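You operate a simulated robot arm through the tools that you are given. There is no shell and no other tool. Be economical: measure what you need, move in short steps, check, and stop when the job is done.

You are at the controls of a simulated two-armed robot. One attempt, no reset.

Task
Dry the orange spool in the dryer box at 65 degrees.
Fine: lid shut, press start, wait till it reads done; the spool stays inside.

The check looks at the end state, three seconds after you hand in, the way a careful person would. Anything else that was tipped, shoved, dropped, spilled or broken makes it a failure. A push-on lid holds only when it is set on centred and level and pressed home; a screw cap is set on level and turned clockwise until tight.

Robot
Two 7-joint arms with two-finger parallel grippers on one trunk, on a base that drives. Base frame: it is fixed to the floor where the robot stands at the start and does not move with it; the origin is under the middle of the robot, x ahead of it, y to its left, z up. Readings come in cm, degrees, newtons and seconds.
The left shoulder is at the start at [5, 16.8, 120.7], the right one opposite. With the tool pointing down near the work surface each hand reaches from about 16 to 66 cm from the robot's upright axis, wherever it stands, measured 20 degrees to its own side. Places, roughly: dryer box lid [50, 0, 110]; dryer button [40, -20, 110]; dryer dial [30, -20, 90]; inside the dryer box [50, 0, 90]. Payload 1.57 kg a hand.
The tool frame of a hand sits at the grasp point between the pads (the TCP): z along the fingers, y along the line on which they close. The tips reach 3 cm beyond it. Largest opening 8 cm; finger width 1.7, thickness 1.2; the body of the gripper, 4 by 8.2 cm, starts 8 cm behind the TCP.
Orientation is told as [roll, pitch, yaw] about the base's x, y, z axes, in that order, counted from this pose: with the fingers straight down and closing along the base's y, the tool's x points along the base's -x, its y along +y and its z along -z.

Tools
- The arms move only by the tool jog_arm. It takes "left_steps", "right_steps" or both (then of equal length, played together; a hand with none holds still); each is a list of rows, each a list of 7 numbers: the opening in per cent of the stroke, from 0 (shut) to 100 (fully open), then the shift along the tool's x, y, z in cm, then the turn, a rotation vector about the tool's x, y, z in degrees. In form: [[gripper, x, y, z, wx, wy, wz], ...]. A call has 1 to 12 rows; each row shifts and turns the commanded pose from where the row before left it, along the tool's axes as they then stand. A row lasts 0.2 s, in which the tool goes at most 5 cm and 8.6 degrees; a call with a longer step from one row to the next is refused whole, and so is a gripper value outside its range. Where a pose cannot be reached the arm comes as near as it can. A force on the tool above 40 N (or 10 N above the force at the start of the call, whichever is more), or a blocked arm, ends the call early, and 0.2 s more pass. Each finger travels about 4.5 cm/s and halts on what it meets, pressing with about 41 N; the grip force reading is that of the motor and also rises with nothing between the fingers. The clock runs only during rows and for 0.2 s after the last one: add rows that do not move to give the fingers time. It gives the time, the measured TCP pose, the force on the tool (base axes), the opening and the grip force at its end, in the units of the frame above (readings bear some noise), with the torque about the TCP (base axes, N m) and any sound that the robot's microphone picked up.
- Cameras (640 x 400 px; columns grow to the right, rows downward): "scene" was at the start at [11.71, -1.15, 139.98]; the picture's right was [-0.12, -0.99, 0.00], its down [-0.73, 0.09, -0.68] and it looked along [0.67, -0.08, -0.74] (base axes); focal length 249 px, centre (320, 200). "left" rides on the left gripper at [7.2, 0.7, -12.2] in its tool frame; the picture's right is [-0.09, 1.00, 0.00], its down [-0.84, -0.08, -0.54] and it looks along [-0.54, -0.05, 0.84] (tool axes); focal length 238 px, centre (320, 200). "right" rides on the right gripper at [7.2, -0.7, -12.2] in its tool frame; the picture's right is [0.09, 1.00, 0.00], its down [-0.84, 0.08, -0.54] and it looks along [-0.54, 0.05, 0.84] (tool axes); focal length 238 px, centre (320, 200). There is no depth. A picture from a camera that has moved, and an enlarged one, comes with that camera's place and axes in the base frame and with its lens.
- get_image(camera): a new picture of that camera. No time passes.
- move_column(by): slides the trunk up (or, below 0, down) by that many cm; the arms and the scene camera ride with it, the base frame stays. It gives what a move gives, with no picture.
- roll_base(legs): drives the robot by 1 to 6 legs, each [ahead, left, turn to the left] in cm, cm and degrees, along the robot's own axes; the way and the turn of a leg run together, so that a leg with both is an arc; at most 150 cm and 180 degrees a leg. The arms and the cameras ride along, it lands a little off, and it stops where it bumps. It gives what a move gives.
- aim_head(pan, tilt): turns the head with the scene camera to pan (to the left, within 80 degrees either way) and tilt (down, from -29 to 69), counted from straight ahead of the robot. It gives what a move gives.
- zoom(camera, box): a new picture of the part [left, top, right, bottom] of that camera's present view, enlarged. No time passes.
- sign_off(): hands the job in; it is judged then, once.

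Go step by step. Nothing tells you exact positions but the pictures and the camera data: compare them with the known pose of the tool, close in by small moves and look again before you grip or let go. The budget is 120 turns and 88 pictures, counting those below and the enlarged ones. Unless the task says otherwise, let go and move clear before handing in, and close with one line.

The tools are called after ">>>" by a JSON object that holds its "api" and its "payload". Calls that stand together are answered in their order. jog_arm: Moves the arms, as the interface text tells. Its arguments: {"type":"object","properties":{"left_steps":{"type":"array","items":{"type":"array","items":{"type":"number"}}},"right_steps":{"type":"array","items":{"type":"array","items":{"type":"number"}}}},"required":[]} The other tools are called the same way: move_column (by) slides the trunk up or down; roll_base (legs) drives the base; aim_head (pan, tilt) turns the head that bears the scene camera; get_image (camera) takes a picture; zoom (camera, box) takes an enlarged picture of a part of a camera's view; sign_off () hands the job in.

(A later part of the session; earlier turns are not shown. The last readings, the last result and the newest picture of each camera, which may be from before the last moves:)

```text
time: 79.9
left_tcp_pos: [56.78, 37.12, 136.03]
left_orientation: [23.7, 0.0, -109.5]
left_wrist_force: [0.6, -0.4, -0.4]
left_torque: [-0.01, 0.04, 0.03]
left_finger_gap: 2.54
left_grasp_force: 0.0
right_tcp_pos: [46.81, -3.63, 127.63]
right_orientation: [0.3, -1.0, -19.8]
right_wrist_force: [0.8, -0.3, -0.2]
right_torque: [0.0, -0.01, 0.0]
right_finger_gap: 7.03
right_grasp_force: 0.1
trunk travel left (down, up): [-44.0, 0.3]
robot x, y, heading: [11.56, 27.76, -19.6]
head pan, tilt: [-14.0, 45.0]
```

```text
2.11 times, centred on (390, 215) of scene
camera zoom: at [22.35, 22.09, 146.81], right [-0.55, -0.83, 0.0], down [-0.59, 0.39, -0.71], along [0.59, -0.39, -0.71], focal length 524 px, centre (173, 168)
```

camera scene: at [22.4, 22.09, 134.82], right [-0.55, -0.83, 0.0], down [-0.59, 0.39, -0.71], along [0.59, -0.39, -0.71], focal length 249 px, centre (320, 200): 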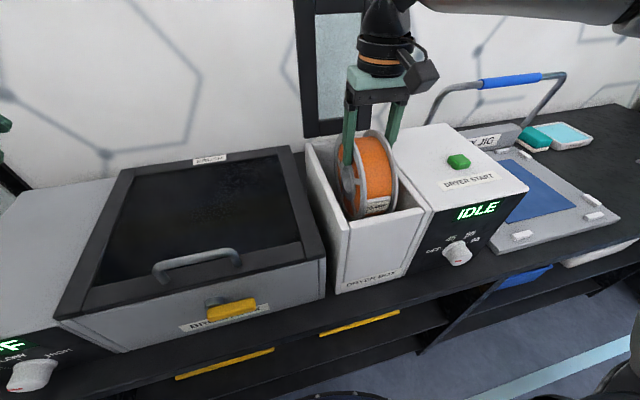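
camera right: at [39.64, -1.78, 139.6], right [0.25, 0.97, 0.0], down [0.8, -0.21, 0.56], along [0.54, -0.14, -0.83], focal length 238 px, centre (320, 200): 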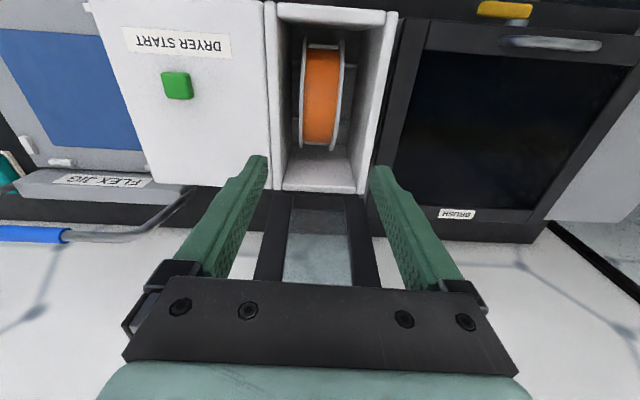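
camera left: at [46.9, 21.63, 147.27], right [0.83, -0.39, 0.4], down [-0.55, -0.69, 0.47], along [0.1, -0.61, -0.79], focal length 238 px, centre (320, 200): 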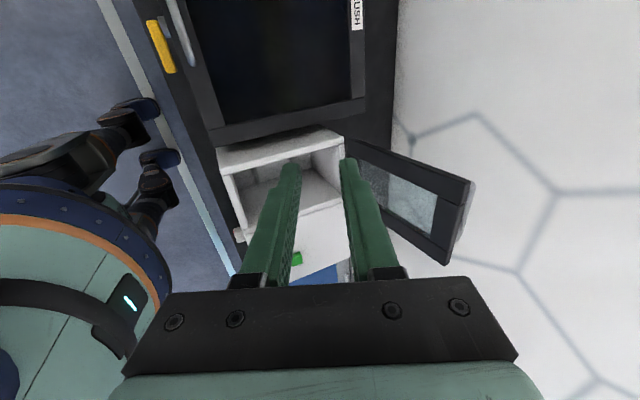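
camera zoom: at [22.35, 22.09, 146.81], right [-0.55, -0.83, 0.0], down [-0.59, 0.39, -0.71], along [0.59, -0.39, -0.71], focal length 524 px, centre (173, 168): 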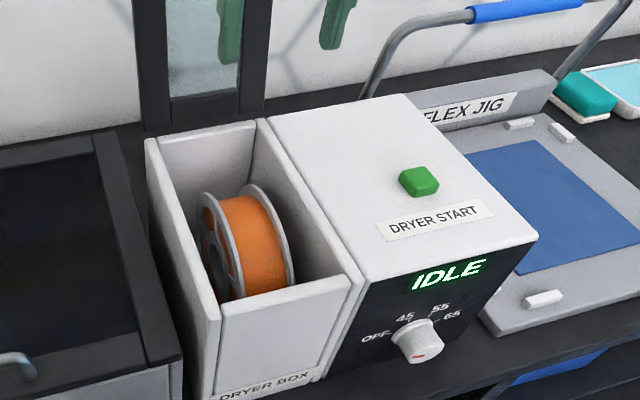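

The spool stands properly inside. Next I tuck the right hand away, return the base to the earlier spot and repeat the caging of the handle with the left hand to close the lid gently.

>>> {"api": "jog_arm", "payload": {"right_steps": [[60, 2.5, -1.5, 0, 0, 0, 0], [60, 2.5, -1.5, 0, 0, 0, 0], [60, 2.5, -1.5, 0, 0, 0, 0], [60, 2.5, -1.5, 0, 0, 0, 0], [60, 2, -1.5, 0, 0, 0, 0]]}}

>>> {"api": "roll_base", "payload": {"legs": [[0, -24.8, 0]]}}

>>> {"api": "jog_arm", "payload": {"left_steps": [[32, -1.5, 2.3, 1, 0, 0, 0], [32, -1.5, 2.3, 1, 0, 0, 0], [32, -1.5, 2.3, 1, 0, 0, 0], [32, -1.5, 2.3, 1, 0, 0, 0], [32, -1.5, 2.3, 1, 0, 0, 0], [32, -1.5, 2.3, 1, 0, 0, 0], [32, 0, 0, 0, 0, 0, 0]]}}

>>> {"api": "get_image", "payload": {"camera": "left"}}

```text
time: 81.1
left_tcp_pos: [56.79, 37.06, 135.98]
left_orientation: [23.7, -0.1, -109.6]
left_wrist_force: [-0.5, -0.9, 0.3]
left_torque: [0.02, -0.03, 0.0]
left_finger_gap: 2.57
left_grasp_force: 0.1
right_tcp_pos: [32.97, -6.62, 127.28]
right_orientation: [0.3, -1.0, -19.8]
right_wrist_force: [-0.3, 0.6, -0.4]
right_torque: [0.01, 0.0, 0.01]
right_finger_gap: 4.79
right_grasp_force: 0.1
trunk travel left (down, up): [-44.0, 0.3]
robot x, y, heading: [11.94, 28.09, -19.4]
head pan, tilt: [-14.0, 45.0]
```

```text
time: 82.9
left_tcp_pos: [48.47, 13.71, 135.87]
left_orientation: [23.7, -0.1, -109.6]
left_wrist_force: [0.0, -0.5, 0.3]
left_torque: [0.03, 0.03, 0.06]
left_finger_gap: 2.56
left_grasp_force: 0.0
right_tcp_pos: [24.58, -30.01, 127.22]
right_orientation: [0.2, -1.0, -20.0]
right_wrist_force: [1.2, -0.3, -0.2]
right_torque: [0.01, 0.0, 0.0]
right_finger_gap: 4.8
right_grasp_force: 0.0
trunk travel left (down, up): [-44.0, 0.3]
robot x, y, heading: [3.45, 4.69, -19.6]
head pan, tilt: [-14.0, 45.0]
```

```text
time: 84.5
left_tcp_pos: [59.66, 0.12, 135.93]
left_orientation: [23.6, 0.0, -109.6]
left_wrist_force: [0.3, -0.1, 0.6]
left_torque: [0.03, 0.01, -0.01]
left_finger_gap: 2.57
left_grasp_force: 0.1
right_tcp_pos: [24.59, -29.91, 127.31]
right_orientation: [0.2, -1.1, -20.0]
right_wrist_force: [0.2, -0.5, 0.1]
right_torque: [0.01, 0.01, 0.01]
right_finger_gap: 4.78
right_grasp_force: 0.1
trunk travel left (down, up): [-44.0, 0.3]
robot x, y, heading: [3.14, 4.54, -19.7]
head pan, tilt: [-14.0, 45.0]
```

```text
24 pictures are left
camera left: at [58.15, 8.43, 147.33], right [0.83, -0.39, 0.4], down [-0.55, -0.69, 0.47], along [0.09, -0.61, -0.79], focal length 238 px, centre (320, 200)
```

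left: 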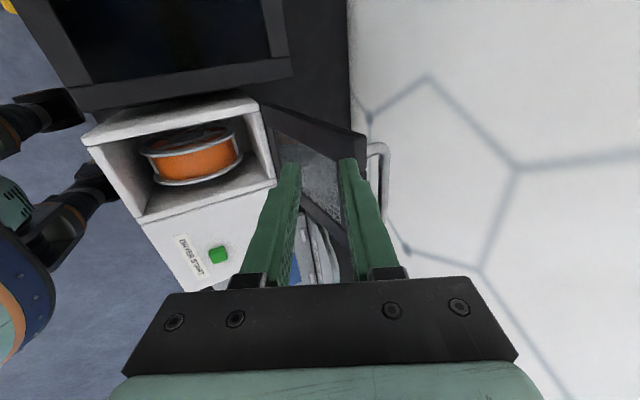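

The position matches the earlier one. I'll go the last three steps forward to sit above the bar again, then check.

>>> {"api": "jog_arm", "payload": {"left_steps": [[36, -1.5, 2.3, 1, 0, 0, 0], [36, -1.5, 2.3, 1, 0, 0, 0], [36, -1.5, 2.3, 1, 0, 0, 0], [36, 0, 0, 0, 0, 0, 0]]}}

>>> {"api": "get_image", "payload": {"camera": "left"}}

```text
time: 85.5
left_tcp_pos: [65.23, -6.59, 136.02]
left_orientation: [23.7, -0.1, -109.7]
left_wrist_force: [0.1, 0.1, -0.1]
left_torque: [-0.04, 0.0, -0.02]
left_finger_gap: 2.88
left_grasp_force: 0.0
right_tcp_pos: [24.6, -29.88, 127.32]
right_orientation: [0.1, -1.0, -19.9]
right_wrist_force: [-0.3, 0.4, 0.6]
right_torque: [-0.02, 0.05, -0.02]
right_finger_gap: 4.82
right_grasp_force: 0.1
trunk travel left (down, up): [-44.0, 0.3]
robot x, y, heading: [3.27, 4.81, -19.4]
head pan, tilt: [-14.0, 45.0]
```

```text
23 pictures are left
camera left: at [63.76, 1.68, 147.39], right [0.83, -0.39, 0.4], down [-0.55, -0.69, 0.47], along [0.09, -0.61, -0.79], focal length 238 px, centre (320, 200)
```

left: 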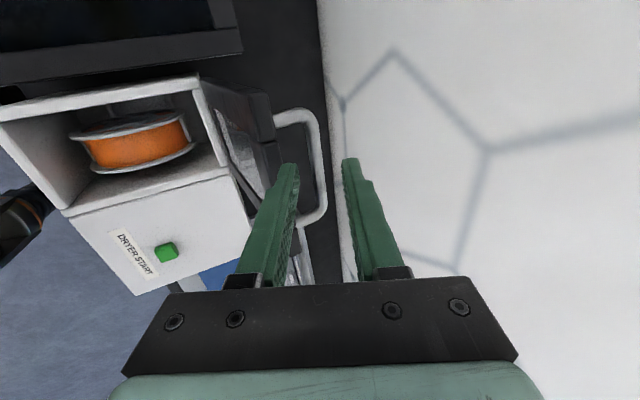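

Same picture as when I withdrew. I'll insert over the bar, narrow the cage and pull the lid back to about vertical.

>>> {"api": "jog_arm", "payload": {"left_steps": [[36, 0, 0, 2, 0, 0, 0], [36, 0, 0, 2, 0, 0, 0], [36, 0, 0, 2, 0, 0, 0], [36, 0, 0, 2, 0, 0, 0], [26, 0, 0, 0, 0, 0, 0], [26, 0, -1, 0, 0, 0, 0], [26, 0, -1, 0, 0, 0, 0], [26, 0, -1.2, 0, 6, 0, 0], [26, 0, -1.2, 0, 6, 0, 0], [26, 0, -1.2, 0, 6, 0, 0], [26, 0, 0, 0, 0, 0, 0]]}}

>>> {"api": "get_image", "payload": {"camera": "left"}}

```text
time: 86.5
left_tcp_pos: [67.9, -7.47, 130.97]
left_orientation: [25.6, -0.2, -109.5]
left_wrist_force: [0.2, 2.3, 22.2]
left_torque: [0.19, 0.59, -0.08]
left_finger_gap: 2.15
left_grasp_force: 0.0
right_tcp_pos: [24.55, -29.86, 127.34]
right_orientation: [0.2, -1.1, -20.0]
right_wrist_force: [1.7, -0.5, -0.7]
right_torque: [0.03, 0.04, 0.01]
right_finger_gap: 4.79
right_grasp_force: 0.1
trunk travel left (down, up): [-44.0, 0.3]
robot x, y, heading: [3.37, 4.64, -19.3]
head pan, tilt: [-14.0, 45.0]
stopped in row 4 (left hand): the force on the tool passed its limit (the readings are from after the stop); the commanded pose is now the measured one
```

```text
22 pictures are left
camera left: at [66.08, 0.94, 142.22], right [0.81, -0.39, 0.43], down [-0.57, -0.68, 0.46], along [0.12, -0.62, -0.78], focal length 238 px, centre (320, 200)
```

left: 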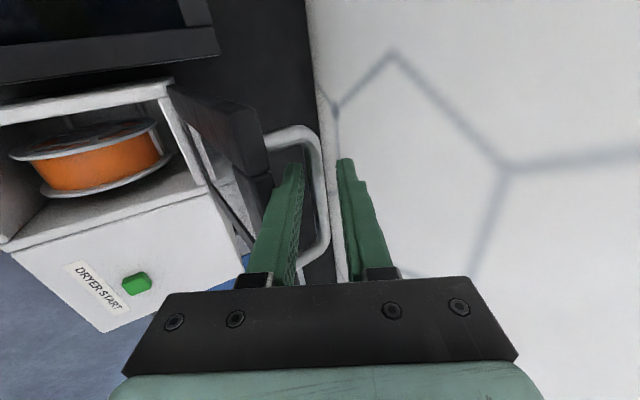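

The inner finger's side is pressing on the lid's top edge. I'll back up 2 cm, shift 0.8 cm further back and re-insert less deep.

>>> {"api": "jog_arm", "payload": {"left_steps": [[32, 0, 0, -2, 0, 0, 0], [32, 0, 0.8, 0, 0, 0, 0], [32, 0, 0, 0, 0, 0, 0], [32, 0, 0, 1.5, 0, 0, 0], [32, 0, 0, 1, 0, 0, 0], [32, 0, 0, 0, 0, 0, 0]]}}

>>> {"api": "get_image", "payload": {"camera": "left"}}

```text
time: 87.8
left_tcp_pos: [68.43, -7.61, 131.93]
left_orientation: [26.7, -0.1, -109.7]
left_wrist_force: [-13.2, 7.3, 19.9]
left_torque: [0.26, 0.48, 0.15]
left_finger_gap: 3.04
left_grasp_force: 2.8
right_tcp_pos: [24.41, -29.9, 127.42]
right_orientation: [0.2, -1.1, -19.8]
right_wrist_force: [0.0, 0.3, 0.9]
right_torque: [0.01, -0.03, -0.01]
right_finger_gap: 4.81
right_grasp_force: 0.1
trunk travel left (down, up): [-44.0, 0.3]
robot x, y, heading: [3.72, 4.72, -19.4]
head pan, tilt: [-14.0, 45.0]
stopped in row 6 (left hand): the force on the tool passed its limit (the readings are from after the stop); the commanded pose is now the measured one
```

```text
21 pictures are left
camera left: at [66.39, 0.86, 143.15], right [0.81, -0.39, 0.45], down [-0.58, -0.68, 0.45], along [0.13, -0.62, -0.77], focal length 238 px, centre (320, 200)
```

left: 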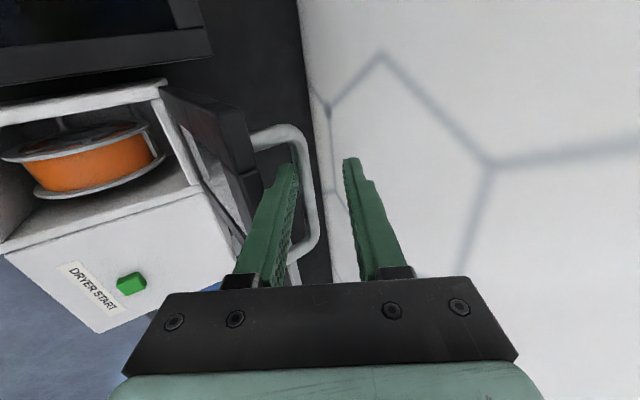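

Now the inner fingertip sits on the bar itself, so the bar is nearer to me than assumed. I'll back up 2 cm, shift 1.4 cm towards me, open slightly and insert again.

>>> {"api": "jog_arm", "payload": {"left_steps": [[40, 0, 0, -2, 0, 0, 0], [40, 0, -1.4, 0, 0, 0, 0], [40, 0, 0, 0, 0, 0, 0]]}}

>>> {"api": "jog_arm", "payload": {"left_steps": [[40, 0, 0, 1.5, 0, 0, 0], [40, 0, 0, 1, 0, 0, 0], [40, 0, 0, 1, 0, 0, 0], [40, 0, 0, 0, 0, 0, 0]]}}

>>> {"api": "get_image", "payload": {"camera": "left"}}

```text
time: 88.6
left_tcp_pos: [66.66, -7.15, 132.54]
left_orientation: [26.2, -0.2, -109.6]
left_wrist_force: [2.4, -4.8, 7.4]
left_torque: [-0.05, 0.11, 0.11]
left_finger_gap: 2.69
left_grasp_force: 0.1
right_tcp_pos: [24.47, -29.92, 127.35]
right_orientation: [0.1, -1.1, -19.8]
right_wrist_force: [0.0, 0.3, 0.2]
right_torque: [0.01, 0.02, 0.01]
right_finger_gap: 4.82
right_grasp_force: 0.1
trunk travel left (down, up): [-44.0, 0.3]
robot x, y, heading: [3.65, 4.61, -19.7]
head pan, tilt: [-14.0, 45.0]
```

```text
time: 89.3
left_tcp_pos: [68.01, -7.28, 131.16]
left_orientation: [27.8, -0.2, -109.7]
left_wrist_force: [-1.1, 2.5, 21.8]
left_torque: [0.36, 1.32, 0.06]
left_finger_gap: 2.41
left_grasp_force: 0.0
right_tcp_pos: [24.61, -29.96, 127.34]
right_orientation: [0.2, -1.1, -19.8]
right_wrist_force: [-0.4, -0.5, -0.6]
right_torque: [-0.01, 0.04, -0.02]
right_finger_gap: 4.8
right_grasp_force: 0.0
trunk travel left (down, up): [-44.0, 0.3]
robot x, y, heading: [3.49, 4.44, -19.8]
head pan, tilt: [-14.0, 45.0]
stopped in row 3 (left hand): the force on the tool passed its limit (the readings are from after the stop); the commanded pose is now the measured one
```

```text
20 pictures are left
camera left: at [65.8, 1.25, 142.2], right [0.8, -0.38, 0.46], down [-0.58, -0.68, 0.45], along [0.14, -0.63, -0.76], focal length 238 px, centre (320, 200)
```

left: 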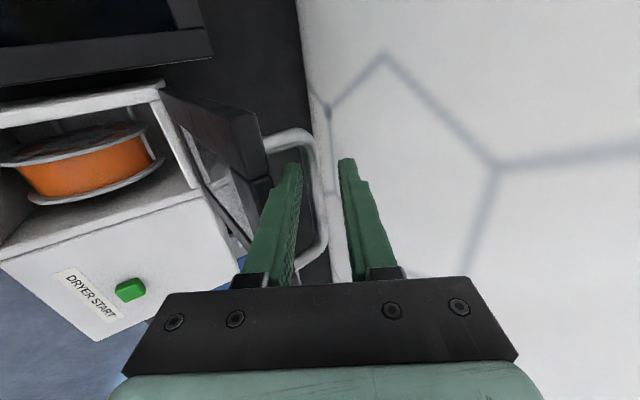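

The hand's tilt and the lid's lean conflict, so caging is awkward here. I'll instead close the fingers, go behind the bar and pull it forward; first I back out.

>>> {"api": "jog_arm", "payload": {"left_steps": [[30, 0, 0, -2.5, 0, 0, 0], [10, 0, 0, -2.5, 0, 0, 0], [0, 0, 0.9, 0, 0, 0, 0], [0, 0, 0.9, 0, 0, 0, 0], [0, 0, 0.9, 0, 0, 0, 0], [0, 0, 0, 0, 0, 0, 0]]}}

>>> {"api": "get_image", "payload": {"camera": "left"}}

```text
time: 90.7
left_tcp_pos: [67.44, -7.14, 135.91]
left_orientation: [27.2, -0.2, -109.8]
left_wrist_force: [-0.1, -0.1, 0.7]
left_torque: [0.01, -0.02, 0.01]
left_finger_gap: 0.0
left_grasp_force: 21.2
left hand out of reach, approached as far as the arm can: row 5
right_tcp_pos: [24.52, -29.77, 127.4]
right_orientation: [0.3, -1.0, -19.8]
right_wrist_force: [0.6, 0.0, -0.1]
right_torque: [-0.03, -0.02, -0.02]
right_finger_gap: 4.81
right_grasp_force: 0.0
trunk travel left (down, up): [-44.0, 0.3]
robot x, y, heading: [3.52, 5.18, -19.4]
head pan, tilt: [-14.0, 45.0]
```

```text
19 pictures are left
camera left: at [65.25, 1.34, 146.99], right [0.8, -0.39, 0.46], down [-0.58, -0.68, 0.45], along [0.14, -0.62, -0.77], focal length 238 px, centre (320, 200)
```

left: 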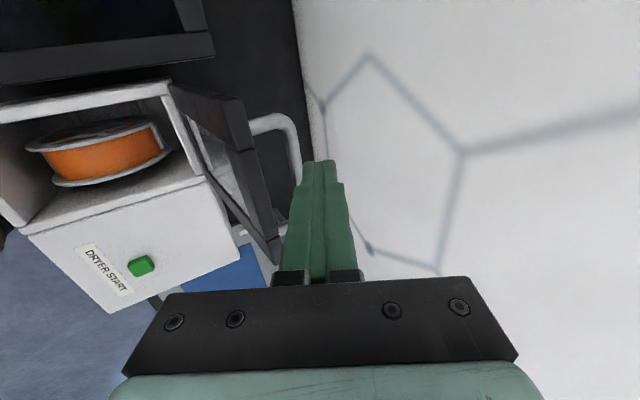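

The closed fingers are lined up just behind the bar (bar at about u≈68.5, z≈126). I'll drive 3 cm closer for reach, then slide down behind the bar.

>>> {"api": "roll_base", "payload": {"legs": [[3, 0, 0]]}}

>>> {"api": "jog_arm", "payload": {"left_steps": [[0, 0, -0.4, 2, -2, 0, 0], [0, 0, -0.4, 2, -2, 0, 0], [0, 0, -0.4, 2, -2, 0, 0], [0, 0, 0, 2, -2, 0, 0], [0, 0, 0, 1, 0, 0, 0], [0, 0, 0, 0, 0, 0, 0]]}}

>>> {"api": "get_image", "payload": {"camera": "left"}}

```text
time: 91.6
left_tcp_pos: [70.19, -8.13, 135.71]
left_orientation: [27.1, -0.1, -109.7]
left_wrist_force: [-0.4, -0.5, 0.3]
left_torque: [0.0, 0.05, -0.01]
left_finger_gap: 0.0
left_grasp_force: 21.2
right_tcp_pos: [27.53, -30.96, 127.32]
right_orientation: [0.2, -1.0, -19.9]
right_wrist_force: [0.0, 0.5, -0.7]
right_torque: [-0.01, -0.01, 0.03]
right_finger_gap: 4.8
right_grasp_force: 0.1
trunk travel left (down, up): [-44.0, 0.3]
robot x, y, heading: [6.37, 3.65, -19.4]
head pan, tilt: [-14.0, 45.0]
```

```text
time: 93.0
left_tcp_pos: [73.64, -9.25, 127.52]
left_orientation: [35.2, -0.1, -109.7]
left_wrist_force: [-0.4, -0.5, -0.2]
left_torque: [-0.02, 0.02, -0.01]
left_finger_gap: 0.0
left_grasp_force: 21.5
right_tcp_pos: [27.4, -30.89, 127.35]
right_orientation: [0.2, -1.1, -19.8]
right_wrist_force: [-0.3, 1.1, -0.7]
right_torque: [-0.03, 0.01, -0.02]
right_finger_gap: 4.78
right_grasp_force: 0.0
trunk travel left (down, up): [-44.0, 0.3]
robot x, y, heading: [6.5, 3.78, -19.6]
head pan, tilt: [-14.0, 45.0]
```

```text
18 pictures are left
camera left: at [70.06, -0.37, 137.86], right [0.74, -0.36, 0.57], down [-0.64, -0.66, 0.4], along [0.23, -0.66, -0.71], focal length 238 px, centre (320, 200)
```

left: 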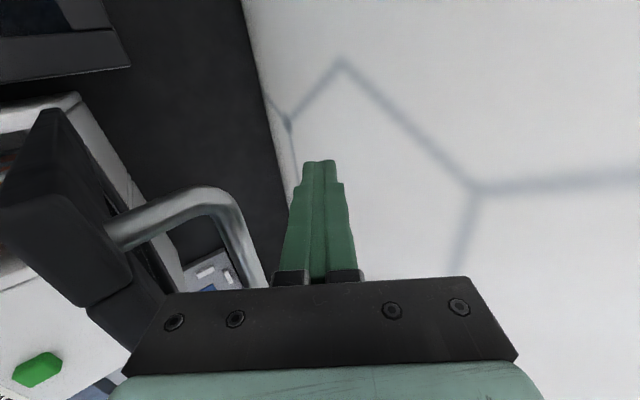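

The fingers are behind the bar. I'll pull slowly towards me until the lid is near vertical, then look.

>>> {"api": "jog_arm", "payload": {"left_steps": [[0, 0, -0.73, -0.7, 0, 0, 0], [0, 0, -0.73, -0.7, 0, 0, 0], [0, 0, -0.73, -0.7, 0, 0, 0], [0, 0, -0.73, -0.7, 0, 0, 0], [0, 0, -0.73, -0.7, 0, 0, 0], [0, 0, -0.73, -0.7, 0, 0, 0], [0, 0, -0.73, -0.7, 0, 0, 0], [0, 0, 0, 0, 0, 0, 0]]}}

>>> {"api": "get_image", "payload": {"camera": "left"}}

```text
time: 94.8
left_tcp_pos: [66.83, -7.01, 128.49]
left_orientation: [35.1, -0.2, -109.6]
left_wrist_force: [0.7, -1.8, 3.3]
left_torque: [0.04, 0.09, 0.07]
left_finger_gap: 0.0
left_grasp_force: 21.4
right_tcp_pos: [27.31, -30.88, 127.29]
right_orientation: [0.2, -1.1, -19.8]
right_wrist_force: [0.5, 0.3, 0.1]
right_torque: [0.02, -0.02, -0.01]
right_finger_gap: 4.82
right_grasp_force: 0.1
trunk travel left (down, up): [-44.0, 0.3]
robot x, y, heading: [6.13, 3.78, -19.6]
head pan, tilt: [-14.0, 45.0]
```

```text
17 pictures are left
camera left: at [63.41, 1.96, 138.83], right [0.74, -0.36, 0.57], down [-0.63, -0.66, 0.4], along [0.23, -0.66, -0.72], focal length 238 px, centre (320, 200)
```

left: 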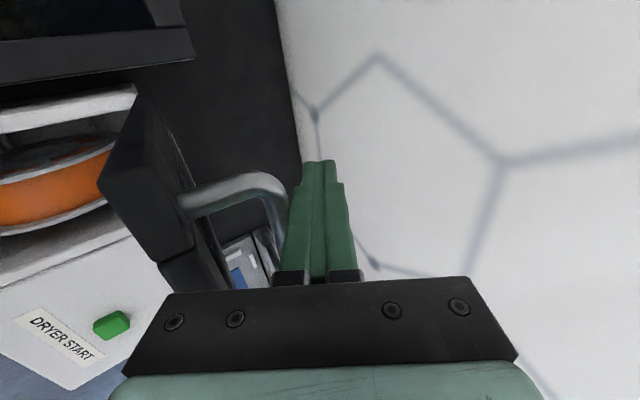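

Contact is made with a light force, and the lid follows. I'll continue a few cm.

>>> {"api": "jog_arm", "payload": {"left_steps": [[0, 0, -0.73, -0.65, 0, 0, 0], [0, 0, -0.73, -0.65, 0, 0, 0], [0, 0, -0.73, -0.6, 0, 0, 0], [0, 0, -0.75, -0.6, 0, 0, 0], [0, 0, 0, 0, 0, 0, 0], [0, 0, 0, 0, 0, 0, 0]]}}

>>> {"api": "get_image", "payload": {"camera": "left"}}

```text
time: 96.2
left_tcp_pos: [63.21, -5.66, 128.93]
left_orientation: [35.2, -0.1, -109.8]
left_wrist_force: [0.5, -0.2, -0.2]
left_torque: [-0.01, 0.02, 0.01]
left_finger_gap: 0.0
left_grasp_force: 21.5
right_tcp_pos: [27.34, -30.95, 127.37]
right_orientation: [0.1, -1.1, -19.8]
right_wrist_force: [-0.5, -0.3, 0.0]
right_torque: [-0.03, -0.02, -0.01]
right_finger_gap: 4.8
right_grasp_force: 0.0
trunk travel left (down, up): [-44.0, 0.3]
robot x, y, heading: [6.39, 3.73, -19.6]
head pan, tilt: [-14.0, 45.0]
```

```text
16 pictures are left
camera left: at [59.79, 3.3, 139.25], right [0.74, -0.36, 0.57], down [-0.64, -0.66, 0.4], along [0.23, -0.66, -0.71], focal length 238 px, centre (320, 200)
```

left: 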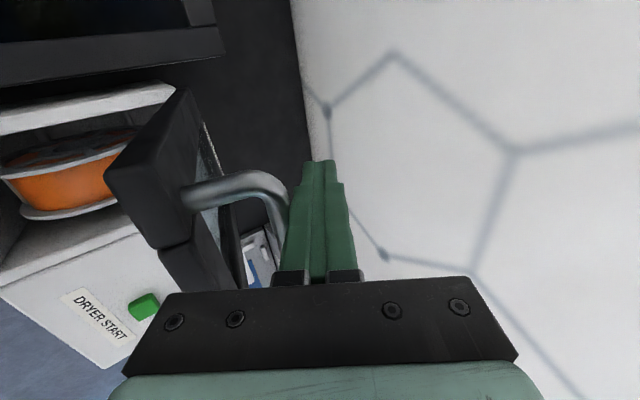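

>>> {"api": "jog_arm", "payload": {"left_steps": [[0, 0, -0.75, -0.6, 0, 0, 0], [0, 0, -0.78, -0.57, 0, 0, 0], [0, 0, -0.8, -0.55, 0, 0, 0], [0, 0, 0, 0, 0, 0, 0], [0, 0, 0, 0, 0, 0, 0], [0, 0, 0, 0, 0, 0, 0]]}}

>>> {"api": "get_image", "payload": {"camera": "left"}}

```text
time: 97.6
left_tcp_pos: [60.69, -4.52, 129.08]
left_orientation: [35.2, -0.4, -109.7]
left_wrist_force: [-0.5, 0.9, 0.6]
left_torque: [0.01, -0.03, 0.01]
left_finger_gap: 0.0
left_grasp_force: 21.6
right_tcp_pos: [27.36, -30.88, 127.35]
right_orientation: [0.2, -1.0, -19.8]
right_wrist_force: [0.1, 1.2, -0.6]
right_torque: [0.01, 0.04, 0.04]
right_finger_gap: 4.81
right_grasp_force: 0.1
trunk travel left (down, up): [-44.0, 0.3]
robot x, y, heading: [6.25, 3.85, -19.7]
head pan, tilt: [-14.0, 45.0]
```

```text
15 pictures are left
camera left: at [57.06, 4.32, 139.37], right [0.74, -0.36, 0.57], down [-0.64, -0.66, 0.4], along [0.23, -0.66, -0.71], focal length 238 px, centre (320, 200)
```

left: 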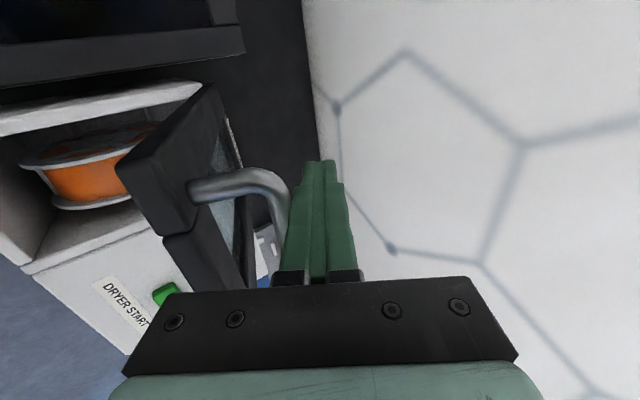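

The hinge holds the lid by friction, so I can guide it down gently. I'll continue along the arc.

>>> {"api": "jog_arm", "payload": {"left_steps": [[0, 0, -0.85, -0.72, 0, 0, 0], [0, 0, -0.85, -0.72, 0, 0, 0], [0, 0, -0.85, -0.72, 0, 0, 0], [0, 0, -0.85, -0.72, 0, 0, 0], [0, 0, -0.85, -0.72, 0, 0, 0], [0, 0, -0.85, -0.72, 0, 0, 0], [0, 0, -0.85, -0.72, 0, 0, 0], [0, 0, -1.08, -0.1, 0, 0, 0], [0, 0, -1.08, -0.1, 0, 0, 0], [0, 0, -1.08, -0.1, 0, 0, 0], [0, 0, 0, 0, 0, 0, 0]]}}

>>> {"api": "get_image", "payload": {"camera": "left"}}

```text
time: 100.0
left_tcp_pos: [50.55, -1.16, 127.99]
left_orientation: [35.1, 0.0, -109.7]
left_wrist_force: [0.4, 0.4, -0.2]
left_torque: [-0.01, 0.01, 0.02]
left_finger_gap: 0.0
left_grasp_force: 21.0
right_tcp_pos: [27.55, -30.92, 127.34]
right_orientation: [0.2, -1.0, -19.8]
right_wrist_force: [-0.4, 0.5, -0.1]
right_torque: [0.03, -0.03, 0.04]
right_finger_gap: 4.79
right_grasp_force: 0.0
trunk travel left (down, up): [-44.0, 0.3]
robot x, y, heading: [6.33, 3.64, -19.4]
head pan, tilt: [-14.0, 45.0]
```

```text
14 pictures are left
camera left: at [47.11, 7.82, 138.35], right [0.74, -0.36, 0.57], down [-0.64, -0.66, 0.4], along [0.23, -0.66, -0.71], focal length 238 px, centre (320, 200)
```

left: 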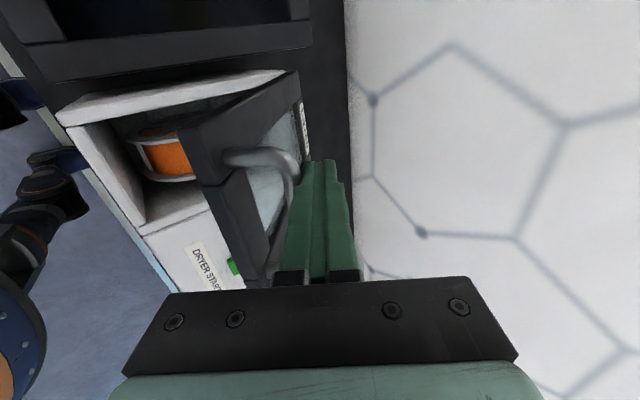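

>>> {"api": "jog_arm", "payload": {"left_steps": [[0, 0, -1.08, -0.1, 0, 0, 0], [0, 0, -1.08, -0.1, 0, 0, 0], [0, 0, -1.08, -0.1, 0, 0, 0], [0, 0, -1.08, -0.1, 0, 0, 0], [0, 0, -1.07, 0.28, 0, 0, 0], [0, 0, -1.07, 0.28, 0, 0, 0], [0, 0, -1.07, 0.28, 0, 0, 0], [0, 0, -1.07, 0.28, 0, 0, 0], [0, 0, -1.07, 0.28, 0, 0, 0], [0, 0, -1.07, 0.28, 0, 0, 0], [0, 0, 0, 0, 0, 0, 0]]}}

>>> {"api": "get_image", "payload": {"camera": "left"}}

```text
time: 102.4
left_tcp_pos: [42.95, 1.59, 120.8]
left_orientation: [35.1, -0.2, -109.6]
left_wrist_force: [-0.1, -0.4, -0.6]
left_torque: [-0.05, -0.03, -0.01]
left_finger_gap: 0.0
left_grasp_force: 21.2
right_tcp_pos: [27.43, -30.92, 127.45]
right_orientation: [0.1, -0.9, -19.8]
right_wrist_force: [-0.2, 0.5, -0.2]
right_torque: [0.03, -0.04, -0.01]
right_finger_gap: 4.79
right_grasp_force: 0.0
trunk travel left (down, up): [-44.0, 0.3]
robot x, y, heading: [6.71, 3.64, -19.5]
head pan, tilt: [-14.0, 45.0]
```

```text
13 pictures are left
camera left: at [39.59, 10.6, 131.1], right [0.74, -0.36, 0.57], down [-0.64, -0.66, 0.4], along [0.23, -0.66, -0.71], focal length 238 px, centre (320, 200)
```

left: 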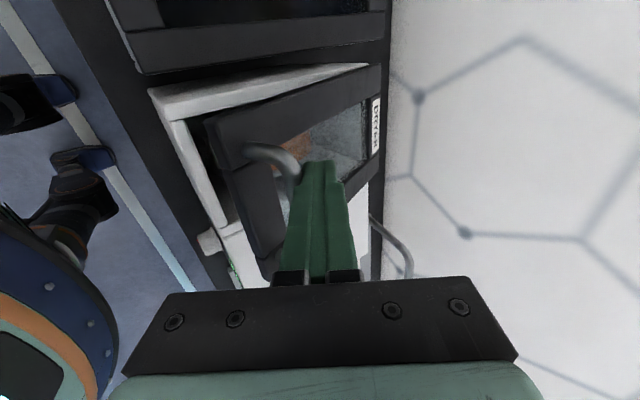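

The lid is about 18° from closed. I'll continue down until it seats.

>>> {"api": "jog_arm", "payload": {"left_steps": [[0, 0, -0.96, 0.55, 0, 0, 0], [0, 0, -0.96, 0.55, 0, 0, 0], [0, 0, -0.96, 0.55, 0, 0, 0], [0, 0, -0.96, 0.55, 0, 0, 0], [0, 0, -0.96, 0.55, 0, 0, 0], [0, 0, -0.96, 0.55, 0, 0, 0], [0, 0, -0.35, 0.5, 0, 0, 0], [0, 0, -0.35, 0.5, 0, 0, 0], [0, 0, -0.35, 0.5, 0, 0, 0], [0, 0, 0, 0, 0, 0, 0]]}}

>>> {"api": "get_image", "payload": {"camera": "left"}}

```text
time: 104.6
left_tcp_pos: [41.28, 1.41, 113.31]
left_orientation: [35.0, -0.1, -109.7]
left_wrist_force: [0.7, -0.5, -0.4]
left_torque: [0.02, -0.01, 0.02]
left_finger_gap: 0.01
left_grasp_force: 21.6
left hand out of reach, approached as far as the arm can: row 5, 6, 8
right_tcp_pos: [27.36, -30.96, 127.45]
right_orientation: [0.2, -1.2, -19.8]
right_wrist_force: [-0.1, 0.6, 0.2]
right_torque: [-0.02, 0.02, -0.01]
right_finger_gap: 4.79
right_grasp_force: 0.1
trunk travel left (down, up): [-44.0, 0.3]
robot x, y, heading: [6.38, 3.4, -19.8]
head pan, tilt: [-14.0, 45.0]
```

```text
12 pictures are left
camera left: at [37.68, 10.23, 123.73], right [0.74, -0.36, 0.57], down [-0.64, -0.66, 0.4], along [0.23, -0.66, -0.72], focal length 238 px, centre (320, 200)
```

left: 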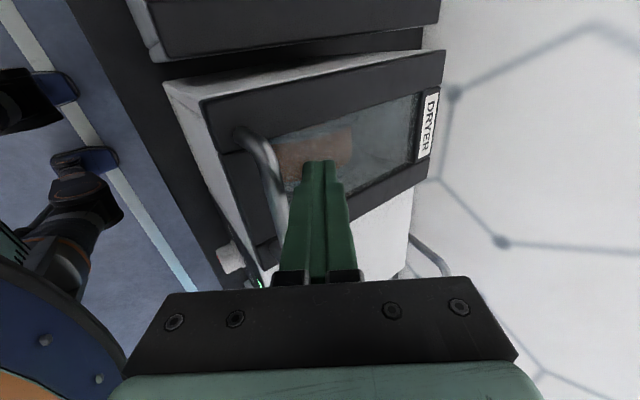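

The lid looks shut. I'll lift the left hand slightly away and check the lid from the scene camera.

>>> {"api": "jog_arm", "payload": {"left_steps": [[0, 0, 1, -2.5, 0, 0, 0], [0, 0, 1.5, -2.5, 0, 0, 0], [0, 0, 1.5, -2.5, 0, 0, 0], [0, 3, 0, -2, 0, 0, 0], [0, 4, 0, 0, 0, 0, 0], [0, 4, 0, 0, 0, 0, 0], [0, 0, 0, 0, 0, 0, 0]]}}

>>> {"api": "aim_head", "payload": {"pan": 0, "tilt": 55}}

>>> {"api": "zoom", "payload": {"camera": "scene", "box": [220, 80, 460, 320]}}

```text
time: 106.2
left_tcp_pos: [43.88, 11.46, 124.79]
left_orientation: [35.1, -0.1, -109.7]
left_wrist_force: [-0.3, -0.3, -0.2]
left_torque: [0.03, 0.0, 0.02]
left_finger_gap: 0.01
left_grasp_force: 21.3
left hand out of reach, approached as far as the arm can: row 5, 6
right_tcp_pos: [27.47, -31.07, 127.32]
right_orientation: [0.2, -1.1, -19.8]
right_wrist_force: [-0.9, 0.2, -0.5]
right_torque: [-0.01, 0.0, -0.01]
right_finger_gap: 4.8
right_grasp_force: 0.1
trunk travel left (down, up): [-44.0, 0.3]
robot x, y, heading: [6.1, 3.63, -19.5]
head pan, tilt: [-14.0, 45.0]
```

```text
time: 106.9
left_tcp_pos: [43.98, 11.51, 124.77]
left_orientation: [35.1, -0.2, -109.7]
left_wrist_force: [-0.5, 0.3, -0.6]
left_torque: [0.01, -0.01, -0.02]
left_finger_gap: 0.0
left_grasp_force: 20.9
right_tcp_pos: [27.49, -30.85, 127.3]
right_orientation: [0.2, -1.1, -19.8]
right_wrist_force: [0.1, 0.0, -0.1]
right_torque: [0.02, -0.01, 0.0]
right_finger_gap: 4.8
right_grasp_force: 0.0
trunk travel left (down, up): [-44.0, 0.3]
robot x, y, heading: [6.4, 3.62, -19.7]
head pan, tilt: [0.0, 55.0]
```

```text
1.67 times, centred on (340, 200) of scene
camera zoom: at [16.82, -0.19, 145.48], right [-0.34, -0.94, 0.0], down [-0.77, 0.28, -0.57], along [0.54, -0.19, -0.82], focal length 415 px, centre (287, 200)
```

zoom: 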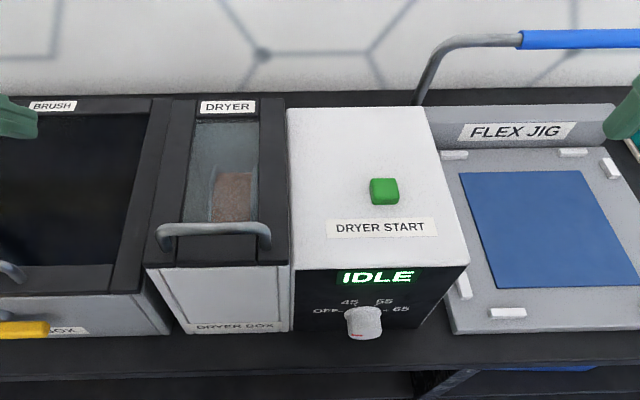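

The lid is shut with the spool visible inside. Next is the dial: the mark appears to point to OFF (left), so 65 (right) is about 180° clockwise. I'll back off, lower the trunk and turn the right hand to point forward.

>>> {"api": "roll_base", "payload": {"legs": [[-30, 0, 0]]}}

>>> {"api": "move_column", "payload": {"by": -25}}

>>> {"api": "jog_arm", "payload": {"right_steps": [[100, -3, 0.5, 0, 0, 0, 0], [100, -3, 0.5, 0, 0, 0, 0], [100, -3, 0.5, 0, 0, 0, 0], [100, -3, 0.5, 0, 0, 0, 0], [100, -3, 0.5, 0, 0, 0, 0], [100, -2, 0.5, 0, 0, 0, 0]]}}

>>> {"api": "jog_arm", "payload": {"right_steps": [[100, 0, 0, 0, 0, -8.2, 0], [100, 0, 0, 0, 0, -8.2, 0], [100, 0, 0, 0, 0, -8.2, 0], [100, 0, 0, 0, 0, -8.2, 0], [100, 0, 0, 0, 0, -8.2, 0], [100, 0, 0, 0, 0, -8.2, 0], [100, 0, 0, 0, 0, -8.2, 0], [100, 0, 0, 0, 0, -8.2, 0], [100, 0, 0, 0, 0, -8.2, 0], [100, 0, 0, 0, 0, -8.2, 0], [100, 0, 0, 0, 0, -8, 0]]}}

```text
time: 109.0
left_tcp_pos: [15.55, 21.59, 124.74]
left_orientation: [35.1, -0.1, -109.8]
left_wrist_force: [0.4, 0.1, 0.5]
left_torque: [0.0, -0.01, 0.02]
left_finger_gap: 0.02
left_grasp_force: 21.4
right_tcp_pos: [-1.16, -20.76, 127.39]
right_orientation: [0.2, -1.2, -20.0]
right_wrist_force: [0.1, -0.2, -0.7]
right_torque: [0.0, 0.0, -0.01]
right_finger_gap: 4.82
right_grasp_force: 0.0
trunk travel left (down, up): [-44.0, 0.3]
robot x, y, heading: [-21.75, 13.85, -19.7]
head pan, tilt: [0.0, 55.0]
```

```text
time: 111.6
left_tcp_pos: [15.46, 21.6, 99.73]
left_orientation: [35.1, -0.1, -109.8]
left_wrist_force: [-0.5, -0.3, 0.2]
left_torque: [0.02, 0.01, -0.01]
left_finger_gap: 0.0
left_grasp_force: 21.1
right_tcp_pos: [-1.04, -20.8, 102.49]
right_orientation: [0.2, -1.0, -19.9]
right_wrist_force: [0.2, -1.0, 0.2]
right_torque: [-0.03, 0.0, -0.01]
right_finger_gap: 4.79
right_grasp_force: 0.2
trunk travel left (down, up): [-19.0, 25.3]
robot x, y, heading: [-21.78, 13.72, -20.0]
head pan, tilt: [0.0, 55.0]
```

```text
time: 113.0
left_tcp_pos: [15.67, 21.53, 99.78]
left_orientation: [35.1, 0.0, -109.8]
left_wrist_force: [0.8, 0.0, -0.8]
left_torque: [0.02, 0.01, 0.01]
left_finger_gap: 0.0
left_grasp_force: 21.0
right_tcp_pos: [16.25, -23.81, 102.68]
right_orientation: [0.2, -1.0, -19.9]
right_wrist_force: [0.0, -0.7, 0.8]
right_torque: [0.02, 0.01, 0.02]
right_finger_gap: 7.99
right_grasp_force: 0.0
trunk travel left (down, up): [-19.0, 25.3]
robot x, y, heading: [-21.85, 13.94, -19.6]
head pan, tilt: [0.0, 55.0]
```

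```text
time: 115.4
left_tcp_pos: [15.55, 21.81, 99.84]
left_orientation: [35.3, -0.2, -109.8]
left_wrist_force: [-1.2, 1.1, -0.1]
left_torque: [-0.01, -0.02, -0.03]
left_finger_gap: 0.01
left_grasp_force: 21.7
right_tcp_pos: [14.81, -23.96, 108.31]
right_orientation: [157.3, -89.7, -178.4]
right_wrist_force: [0.6, -0.2, 0.1]
right_torque: [0.01, 0.03, -0.01]
right_finger_gap: 7.96
right_grasp_force: 0.1
right hand out of reach, approached as far as the arm can: row 10, 11
trunk travel left (down, up): [-19.0, 25.3]
robot x, y, heading: [-21.94, 13.39, -19.5]
head pan, tilt: [0.0, 55.0]
```

The right hand points forward now. I'll lower the trunk so it sits at knob height and look.

>>> {"api": "move_column", "payload": {"by": -14.5}}

>>> {"api": "get_image", "payload": {"camera": "right"}}

>>> {"api": "aim_head", "payload": {"pan": 0, "tilt": 25}}

>>> {"api": "zoom", "payload": {"camera": "scene", "box": [260, 130, 460, 255]}}

```text
time: 117.1
left_tcp_pos: [15.54, 21.55, 85.27]
left_orientation: [35.1, -0.2, -109.9]
left_wrist_force: [0.1, 0.7, -0.7]
left_torque: [-0.01, -0.01, 0.04]
left_finger_gap: 0.01
left_grasp_force: 20.8
right_tcp_pos: [14.95, -23.89, 93.54]
right_orientation: [106.9, -89.9, -128.0]
right_wrist_force: [-0.4, -0.2, -0.6]
right_torque: [0.0, -0.01, 0.01]
right_finger_gap: 7.99
right_grasp_force: 0.1
trunk travel left (down, up): [-4.5, 39.8]
robot x, y, heading: [-22.0, 13.81, -20.0]
head pan, tilt: [0.0, 55.0]
```

```text
10 pictures are left
camera right: at [3.34, -20.25, 86.34], right [0.36, 0.93, -0.09], down [-0.48, 0.26, 0.84], along [0.8, -0.26, 0.54], focal length 238 px, centre (320, 200)
```

right: 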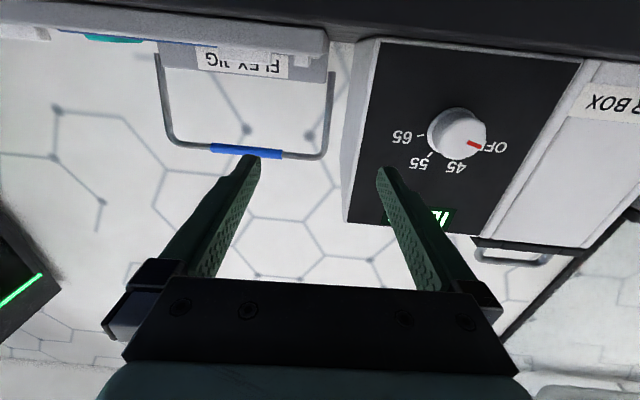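

```text
time: 118.0
left_tcp_pos: [15.54, 21.69, 85.31]
left_orientation: [35.0, -0.1, -109.9]
left_wrist_force: [0.4, 0.2, 0.0]
left_torque: [0.0, 0.0, 0.02]
left_finger_gap: 0.02
left_grasp_force: 21.8
right_tcp_pos: [14.88, -24.08, 93.67]
right_orientation: [104.4, -89.9, -125.4]
right_wrist_force: [0.0, -0.9, -0.2]
right_torque: [-0.01, 0.01, 0.04]
right_finger_gap: 8.0
right_grasp_force: 0.0
trunk travel left (down, up): [-4.5, 39.8]
robot x, y, heading: [-22.22, 13.89, -19.9]
head pan, tilt: [0.0, 25.0]
```

```text
3.20 times, centred on (360, 192) of scene
camera zoom: at [-9.71, 9.26, 110.37], right [-0.34, -0.94, 0.0], down [-0.4, 0.14, -0.91], along [0.85, -0.31, -0.42], focal length 797 px, centre (192, 224)
```

zoom: 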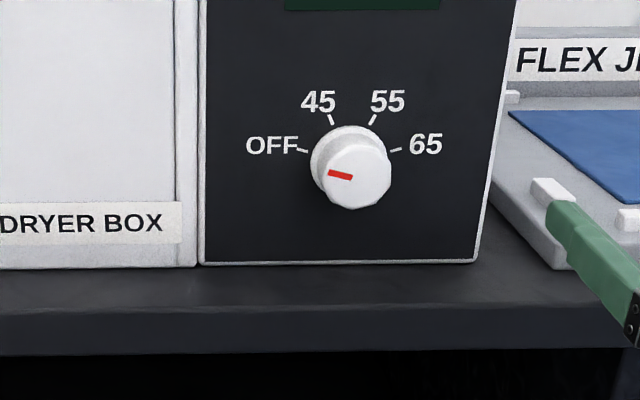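

The mark is at OFF (-75°), and 65 is at +75°, so I need a 150° clockwise turn. The knob centre is v≈-4.4, z≈93.1 with its face at u≈31.4; I'll align the right hand with it and pre-rotate -75°.

>>> {"api": "jog_arm", "payload": {"right_steps": [[70, 0.1, 2.64, 0, 0, 0, 0], [70, 0.1, 2.64, 0, 0, 0, 0], [70, 0.1, 2.64, 0, 0, 0, 0], [70, 0.1, 2.64, 0, 0, 0, 0], [70, 0.1, 2.64, 0, 0, 0, 0], [70, 0, 0, 0, 0, 0, 0]]}}

>>> {"api": "jog_arm", "payload": {"right_steps": [[70, 0, 0, 0, 0, 0, -8.33], [70, 0, 0, 0, 0, 0, -8.33], [70, 0, 0, 0, 0, 0, -8.33], [70, 0, 0, 0, 0, 0, -8.33], [70, 0, 0, 0, 0, 0, -8.33], [70, 0, 0, 0, 0, 0, -8.33], [70, 0, 0, 0, 0, 0, -8.33], [70, 0, 0, 0, 0, 0, -8.33], [70, 0, 0, 0, 0, 0, -8.33], [70, 0, 0, 0, 0, 0, 0]]}}

>>> {"api": "get_image", "payload": {"camera": "scene"}}

```text
time: 119.4
left_tcp_pos: [15.53, 21.67, 85.28]
left_orientation: [35.1, 0.0, -109.9]
left_wrist_force: [-0.6, 0.0, -0.8]
left_torque: [-0.02, 0.06, -0.01]
left_finger_gap: 0.01
left_grasp_force: 21.3
right_tcp_pos: [19.61, -11.68, 93.13]
right_orientation: [121.2, -89.8, -142.1]
right_wrist_force: [0.0, -0.2, 0.1]
right_torque: [0.01, 0.01, -0.02]
right_finger_gap: 5.59
right_grasp_force: 0.1
trunk travel left (down, up): [-4.5, 39.8]
robot x, y, heading: [-22.33, 13.75, -19.9]
head pan, tilt: [0.0, 25.0]
```

```text
time: 121.6
left_tcp_pos: [15.57, 21.61, 85.24]
left_orientation: [35.1, -0.1, -109.8]
left_wrist_force: [-0.1, -0.1, 0.3]
left_torque: [-0.02, 0.0, 0.02]
left_finger_gap: 0.0
left_grasp_force: 21.2
right_tcp_pos: [19.61, -11.7, 93.24]
right_orientation: [-90.0, -15.1, 69.0]
right_wrist_force: [0.6, -0.4, 0.7]
right_torque: [-0.01, 0.0, 0.03]
right_finger_gap: 5.57
right_grasp_force: 0.1
trunk travel left (down, up): [-4.5, 39.8]
robot x, y, heading: [-21.97, 14.03, -19.6]
head pan, tilt: [0.0, 25.0]
```

```text
8 pictures are left
camera scene: at [-9.71, 9.26, 110.37], right [-0.34, -0.94, 0.0], down [-0.4, 0.14, -0.91], along [0.85, -0.31, -0.42], focal length 249 px, centre (320, 200)
```

scene: 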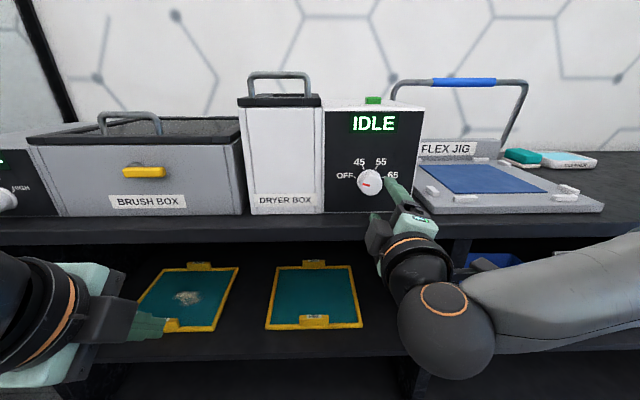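

The hand is aligned with the knob. I'll advance 7.9 cm and close on it.

>>> {"api": "jog_arm", "payload": {"right_steps": [[70, 0, 0, 2, 0, 0, 0], [70, 0, 0, 2, 0, 0, 0], [70, 0, 0, 2, 0, 0, 0], [70, 0, 0, 1.3, 0, 0, 0], [70, 0, 0, 0.5, 0, 0, 0], [70, 0, 0, 0, 0, 0, 0]]}}

>>> {"api": "zoom", "payload": {"camera": "scene", "box": [310, 130, 460, 225]}}

```text
time: 123.0
left_tcp_pos: [15.57, 21.57, 85.24]
left_orientation: [35.1, -0.1, -109.9]
left_wrist_force: [0.1, 0.0, 0.4]
left_torque: [-0.02, -0.01, -0.02]
left_finger_gap: 0.0
left_grasp_force: 21.5
right_tcp_pos: [26.76, -14.71, 93.2]
right_orientation: [-89.8, -15.2, 69.0]
right_wrist_force: [0.6, 0.9, -1.1]
right_torque: [0.0, 0.03, 0.02]
right_finger_gap: 5.69
right_grasp_force: 0.6
right hand out of reach, approached as far as the arm can: row 4
trunk travel left (down, up): [-4.5, 39.8]
robot x, y, heading: [-22.04, 13.94, -19.8]
head pan, tilt: [0.0, 25.0]
```

```text
4.21 times, centred on (385, 178) of scene
camera zoom: at [-9.7, 9.26, 110.37], right [-0.34, -0.94, 0.0], down [-0.4, 0.14, -0.91], along [0.85, -0.31, -0.42], focal length 1049 px, centre (46, 295)
```

zoom: 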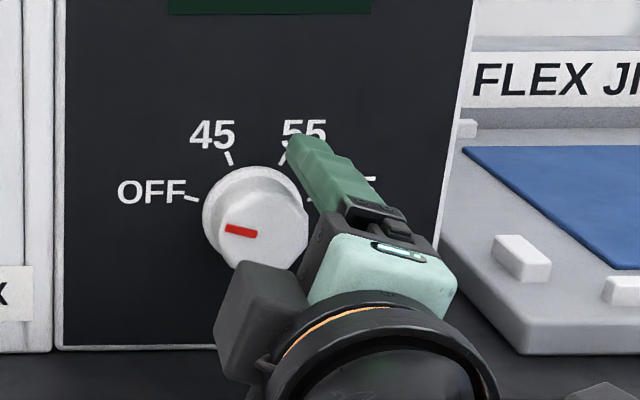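

The fingers straddle the knob. A 0.4 cm centring shift, then close and turn clockwise in two calls.

>>> {"api": "jog_arm", "payload": {"right_steps": [[70, -0.4, 0.05, 0, 0, 0, 0], [40, 0, 0, 0, 0, 0, 0], [0, 0, 0, 0, 0, 0, 0], [0, 0, 0, 0, 0, 0, 0], [0, 0, 0, 0, 0, 0, 0]]}}

>>> {"api": "jog_arm", "payload": {"right_steps": [[0, 0, 0, 0, 0, 0, 8.33], [0, 0, 0, 0, 0, 0, 8.33], [0, 0, 0, 0, 0, 0, 8.33], [0, 0, 0, 0, 0, 0, 8.33], [0, 0, 0, 0, 0, 0, 8.33], [0, 0, 0, 0, 0, 0, 8.33], [0, 0, 0, 0, 0, 0, 8.33], [0, 0, 0, 0, 0, 0, 8.33], [0, 0, 0, 0, 0, 0, 8.33], [0, 0, 0, 0, 0, 0, 0]]}}

```text
time: 124.2
left_tcp_pos: [15.63, 21.59, 85.24]
left_orientation: [35.0, -0.1, -109.8]
left_wrist_force: [-0.8, -0.6, -0.8]
left_torque: [0.01, -0.01, -0.03]
left_finger_gap: 0.0
left_grasp_force: 21.6
right_tcp_pos: [26.87, -14.47, 92.62]
right_orientation: [-88.7, -14.9, 69.1]
right_wrist_force: [-1.9, 9.9, -28.5]
right_torque: [0.07, 0.54, 0.87]
right_finger_gap: 4.06
right_grasp_force: 35.4
right hand out of reach, approached as far as the arm can: row 1
trunk travel left (down, up): [-4.5, 39.8]
robot x, y, heading: [-21.67, 13.66, -19.6]
head pan, tilt: [0.0, 25.0]
```

```text
time: 126.4
left_tcp_pos: [15.78, 21.73, 85.07]
left_orientation: [34.9, -0.2, -109.7]
left_wrist_force: [-0.7, 1.0, -1.0]
left_torque: [0.02, 0.01, 0.02]
left_finger_gap: 0.0
left_grasp_force: 20.8
right_tcp_pos: [26.88, -14.07, 92.53]
right_orientation: [-2.0, -88.6, -18.0]
right_wrist_force: [6.6, 22.7, -28.4]
right_torque: [0.46, 1.27, 0.92]
right_finger_gap: 4.03
right_grasp_force: 45.0
trunk travel left (down, up): [-4.5, 39.8]
robot x, y, heading: [-21.74, 13.86, -19.9]
head pan, tilt: [0.0, 25.0]
```

It is turning, but there's some side load, so I'll ease the commanded position towards the knob centre and check the dial.

>>> {"api": "jog_arm", "payload": {"right_steps": [[0, 0.4, 0.3, 0, 0, 0, 0], [0, 0, 0, 0, 0, 0, 0]]}}

>>> {"api": "zoom", "payload": {"camera": "scene", "box": [310, 130, 460, 225]}}

```text
time: 127.0
left_tcp_pos: [15.78, 21.55, 85.18]
left_orientation: [34.9, -0.2, -109.9]
left_wrist_force: [-0.4, 0.2, -0.9]
left_torque: [0.0, -0.01, -0.02]
left_finger_gap: 0.02
left_grasp_force: 22.1
right_tcp_pos: [26.85, -14.15, 92.44]
right_orientation: [-7.0, -88.6, -12.9]
right_wrist_force: [6.8, 22.1, -28.8]
right_torque: [0.37, 1.0, 0.85]
right_finger_gap: 4.03
right_grasp_force: 45.0
right hand out of reach, approached as far as the arm can: row 1
trunk travel left (down, up): [-4.5, 39.8]
robot x, y, heading: [-22.04, 13.77, -19.6]
head pan, tilt: [0.0, 25.0]
```

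```text
4.21 times, centred on (385, 178) of scene
camera zoom: at [-9.45, 9.34, 110.33], right [-0.34, -0.94, 0.0], down [-0.4, 0.14, -0.91], along [0.85, -0.31, -0.42], focal length 1049 px, centre (46, 295)
```

zoom: 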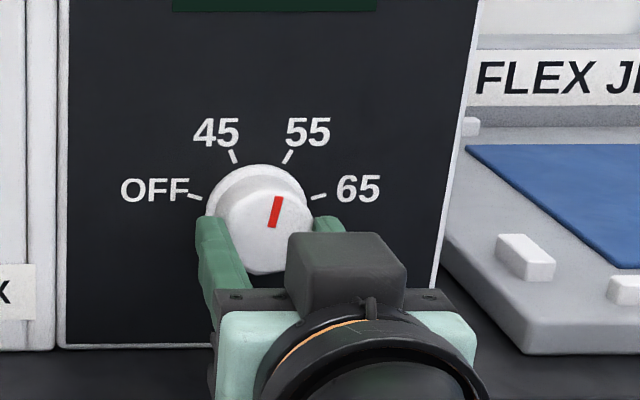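

The mark is now just past the top. I'll turn about 67° more.

>>> {"api": "jog_arm", "payload": {"right_steps": [[0, 0, 0, 0, 0, 0, 8.33], [0, 0, 0, 0, 0, 0, 8.33], [0, 0, 0, 0, 0, 0, 8.33], [0, 0, 0, 0, 0, 0, 8.33], [0, 0, 0, 0, 0, 0, 8.33], [0, 0, 0, 0, 0, 0, 8.33], [0, 0, 0, 0, 0, 0, 8.33], [0, 0, 0, 0, 0, 0, 8.33], [0, 0, 0, 0, 0, 0, 0]]}}

>>> {"api": "zoom", "payload": {"camera": "scene", "box": [310, 130, 460, 225]}}

```text
time: 129.0
left_tcp_pos: [15.76, 21.68, 85.17]
left_orientation: [35.0, -0.2, -109.8]
left_wrist_force: [0.1, -1.3, 0.6]
left_torque: [0.02, -0.02, 0.03]
left_finger_gap: 0.0
left_grasp_force: 21.5
right_tcp_pos: [26.82, -14.26, 92.67]
right_orientation: [88.8, -23.3, -109.6]
right_wrist_force: [2.6, 18.6, -27.2]
right_torque: [0.2, 0.76, 1.19]
right_finger_gap: 4.04
right_grasp_force: 45.0
trunk travel left (down, up): [-4.5, 39.8]
robot x, y, heading: [-21.77, 13.71, -19.5]
head pan, tilt: [0.0, 25.0]
```

```text
4.21 times, centred on (385, 178) of scene
camera zoom: at [-9.5, 9.32, 110.34], right [-0.34, -0.94, 0.0], down [-0.4, 0.14, -0.91], along [0.85, -0.31, -0.42], focal length 1049 px, centre (46, 295)
```

zoom: 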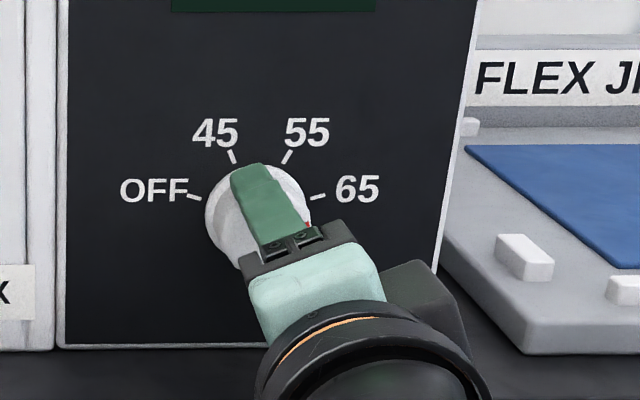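

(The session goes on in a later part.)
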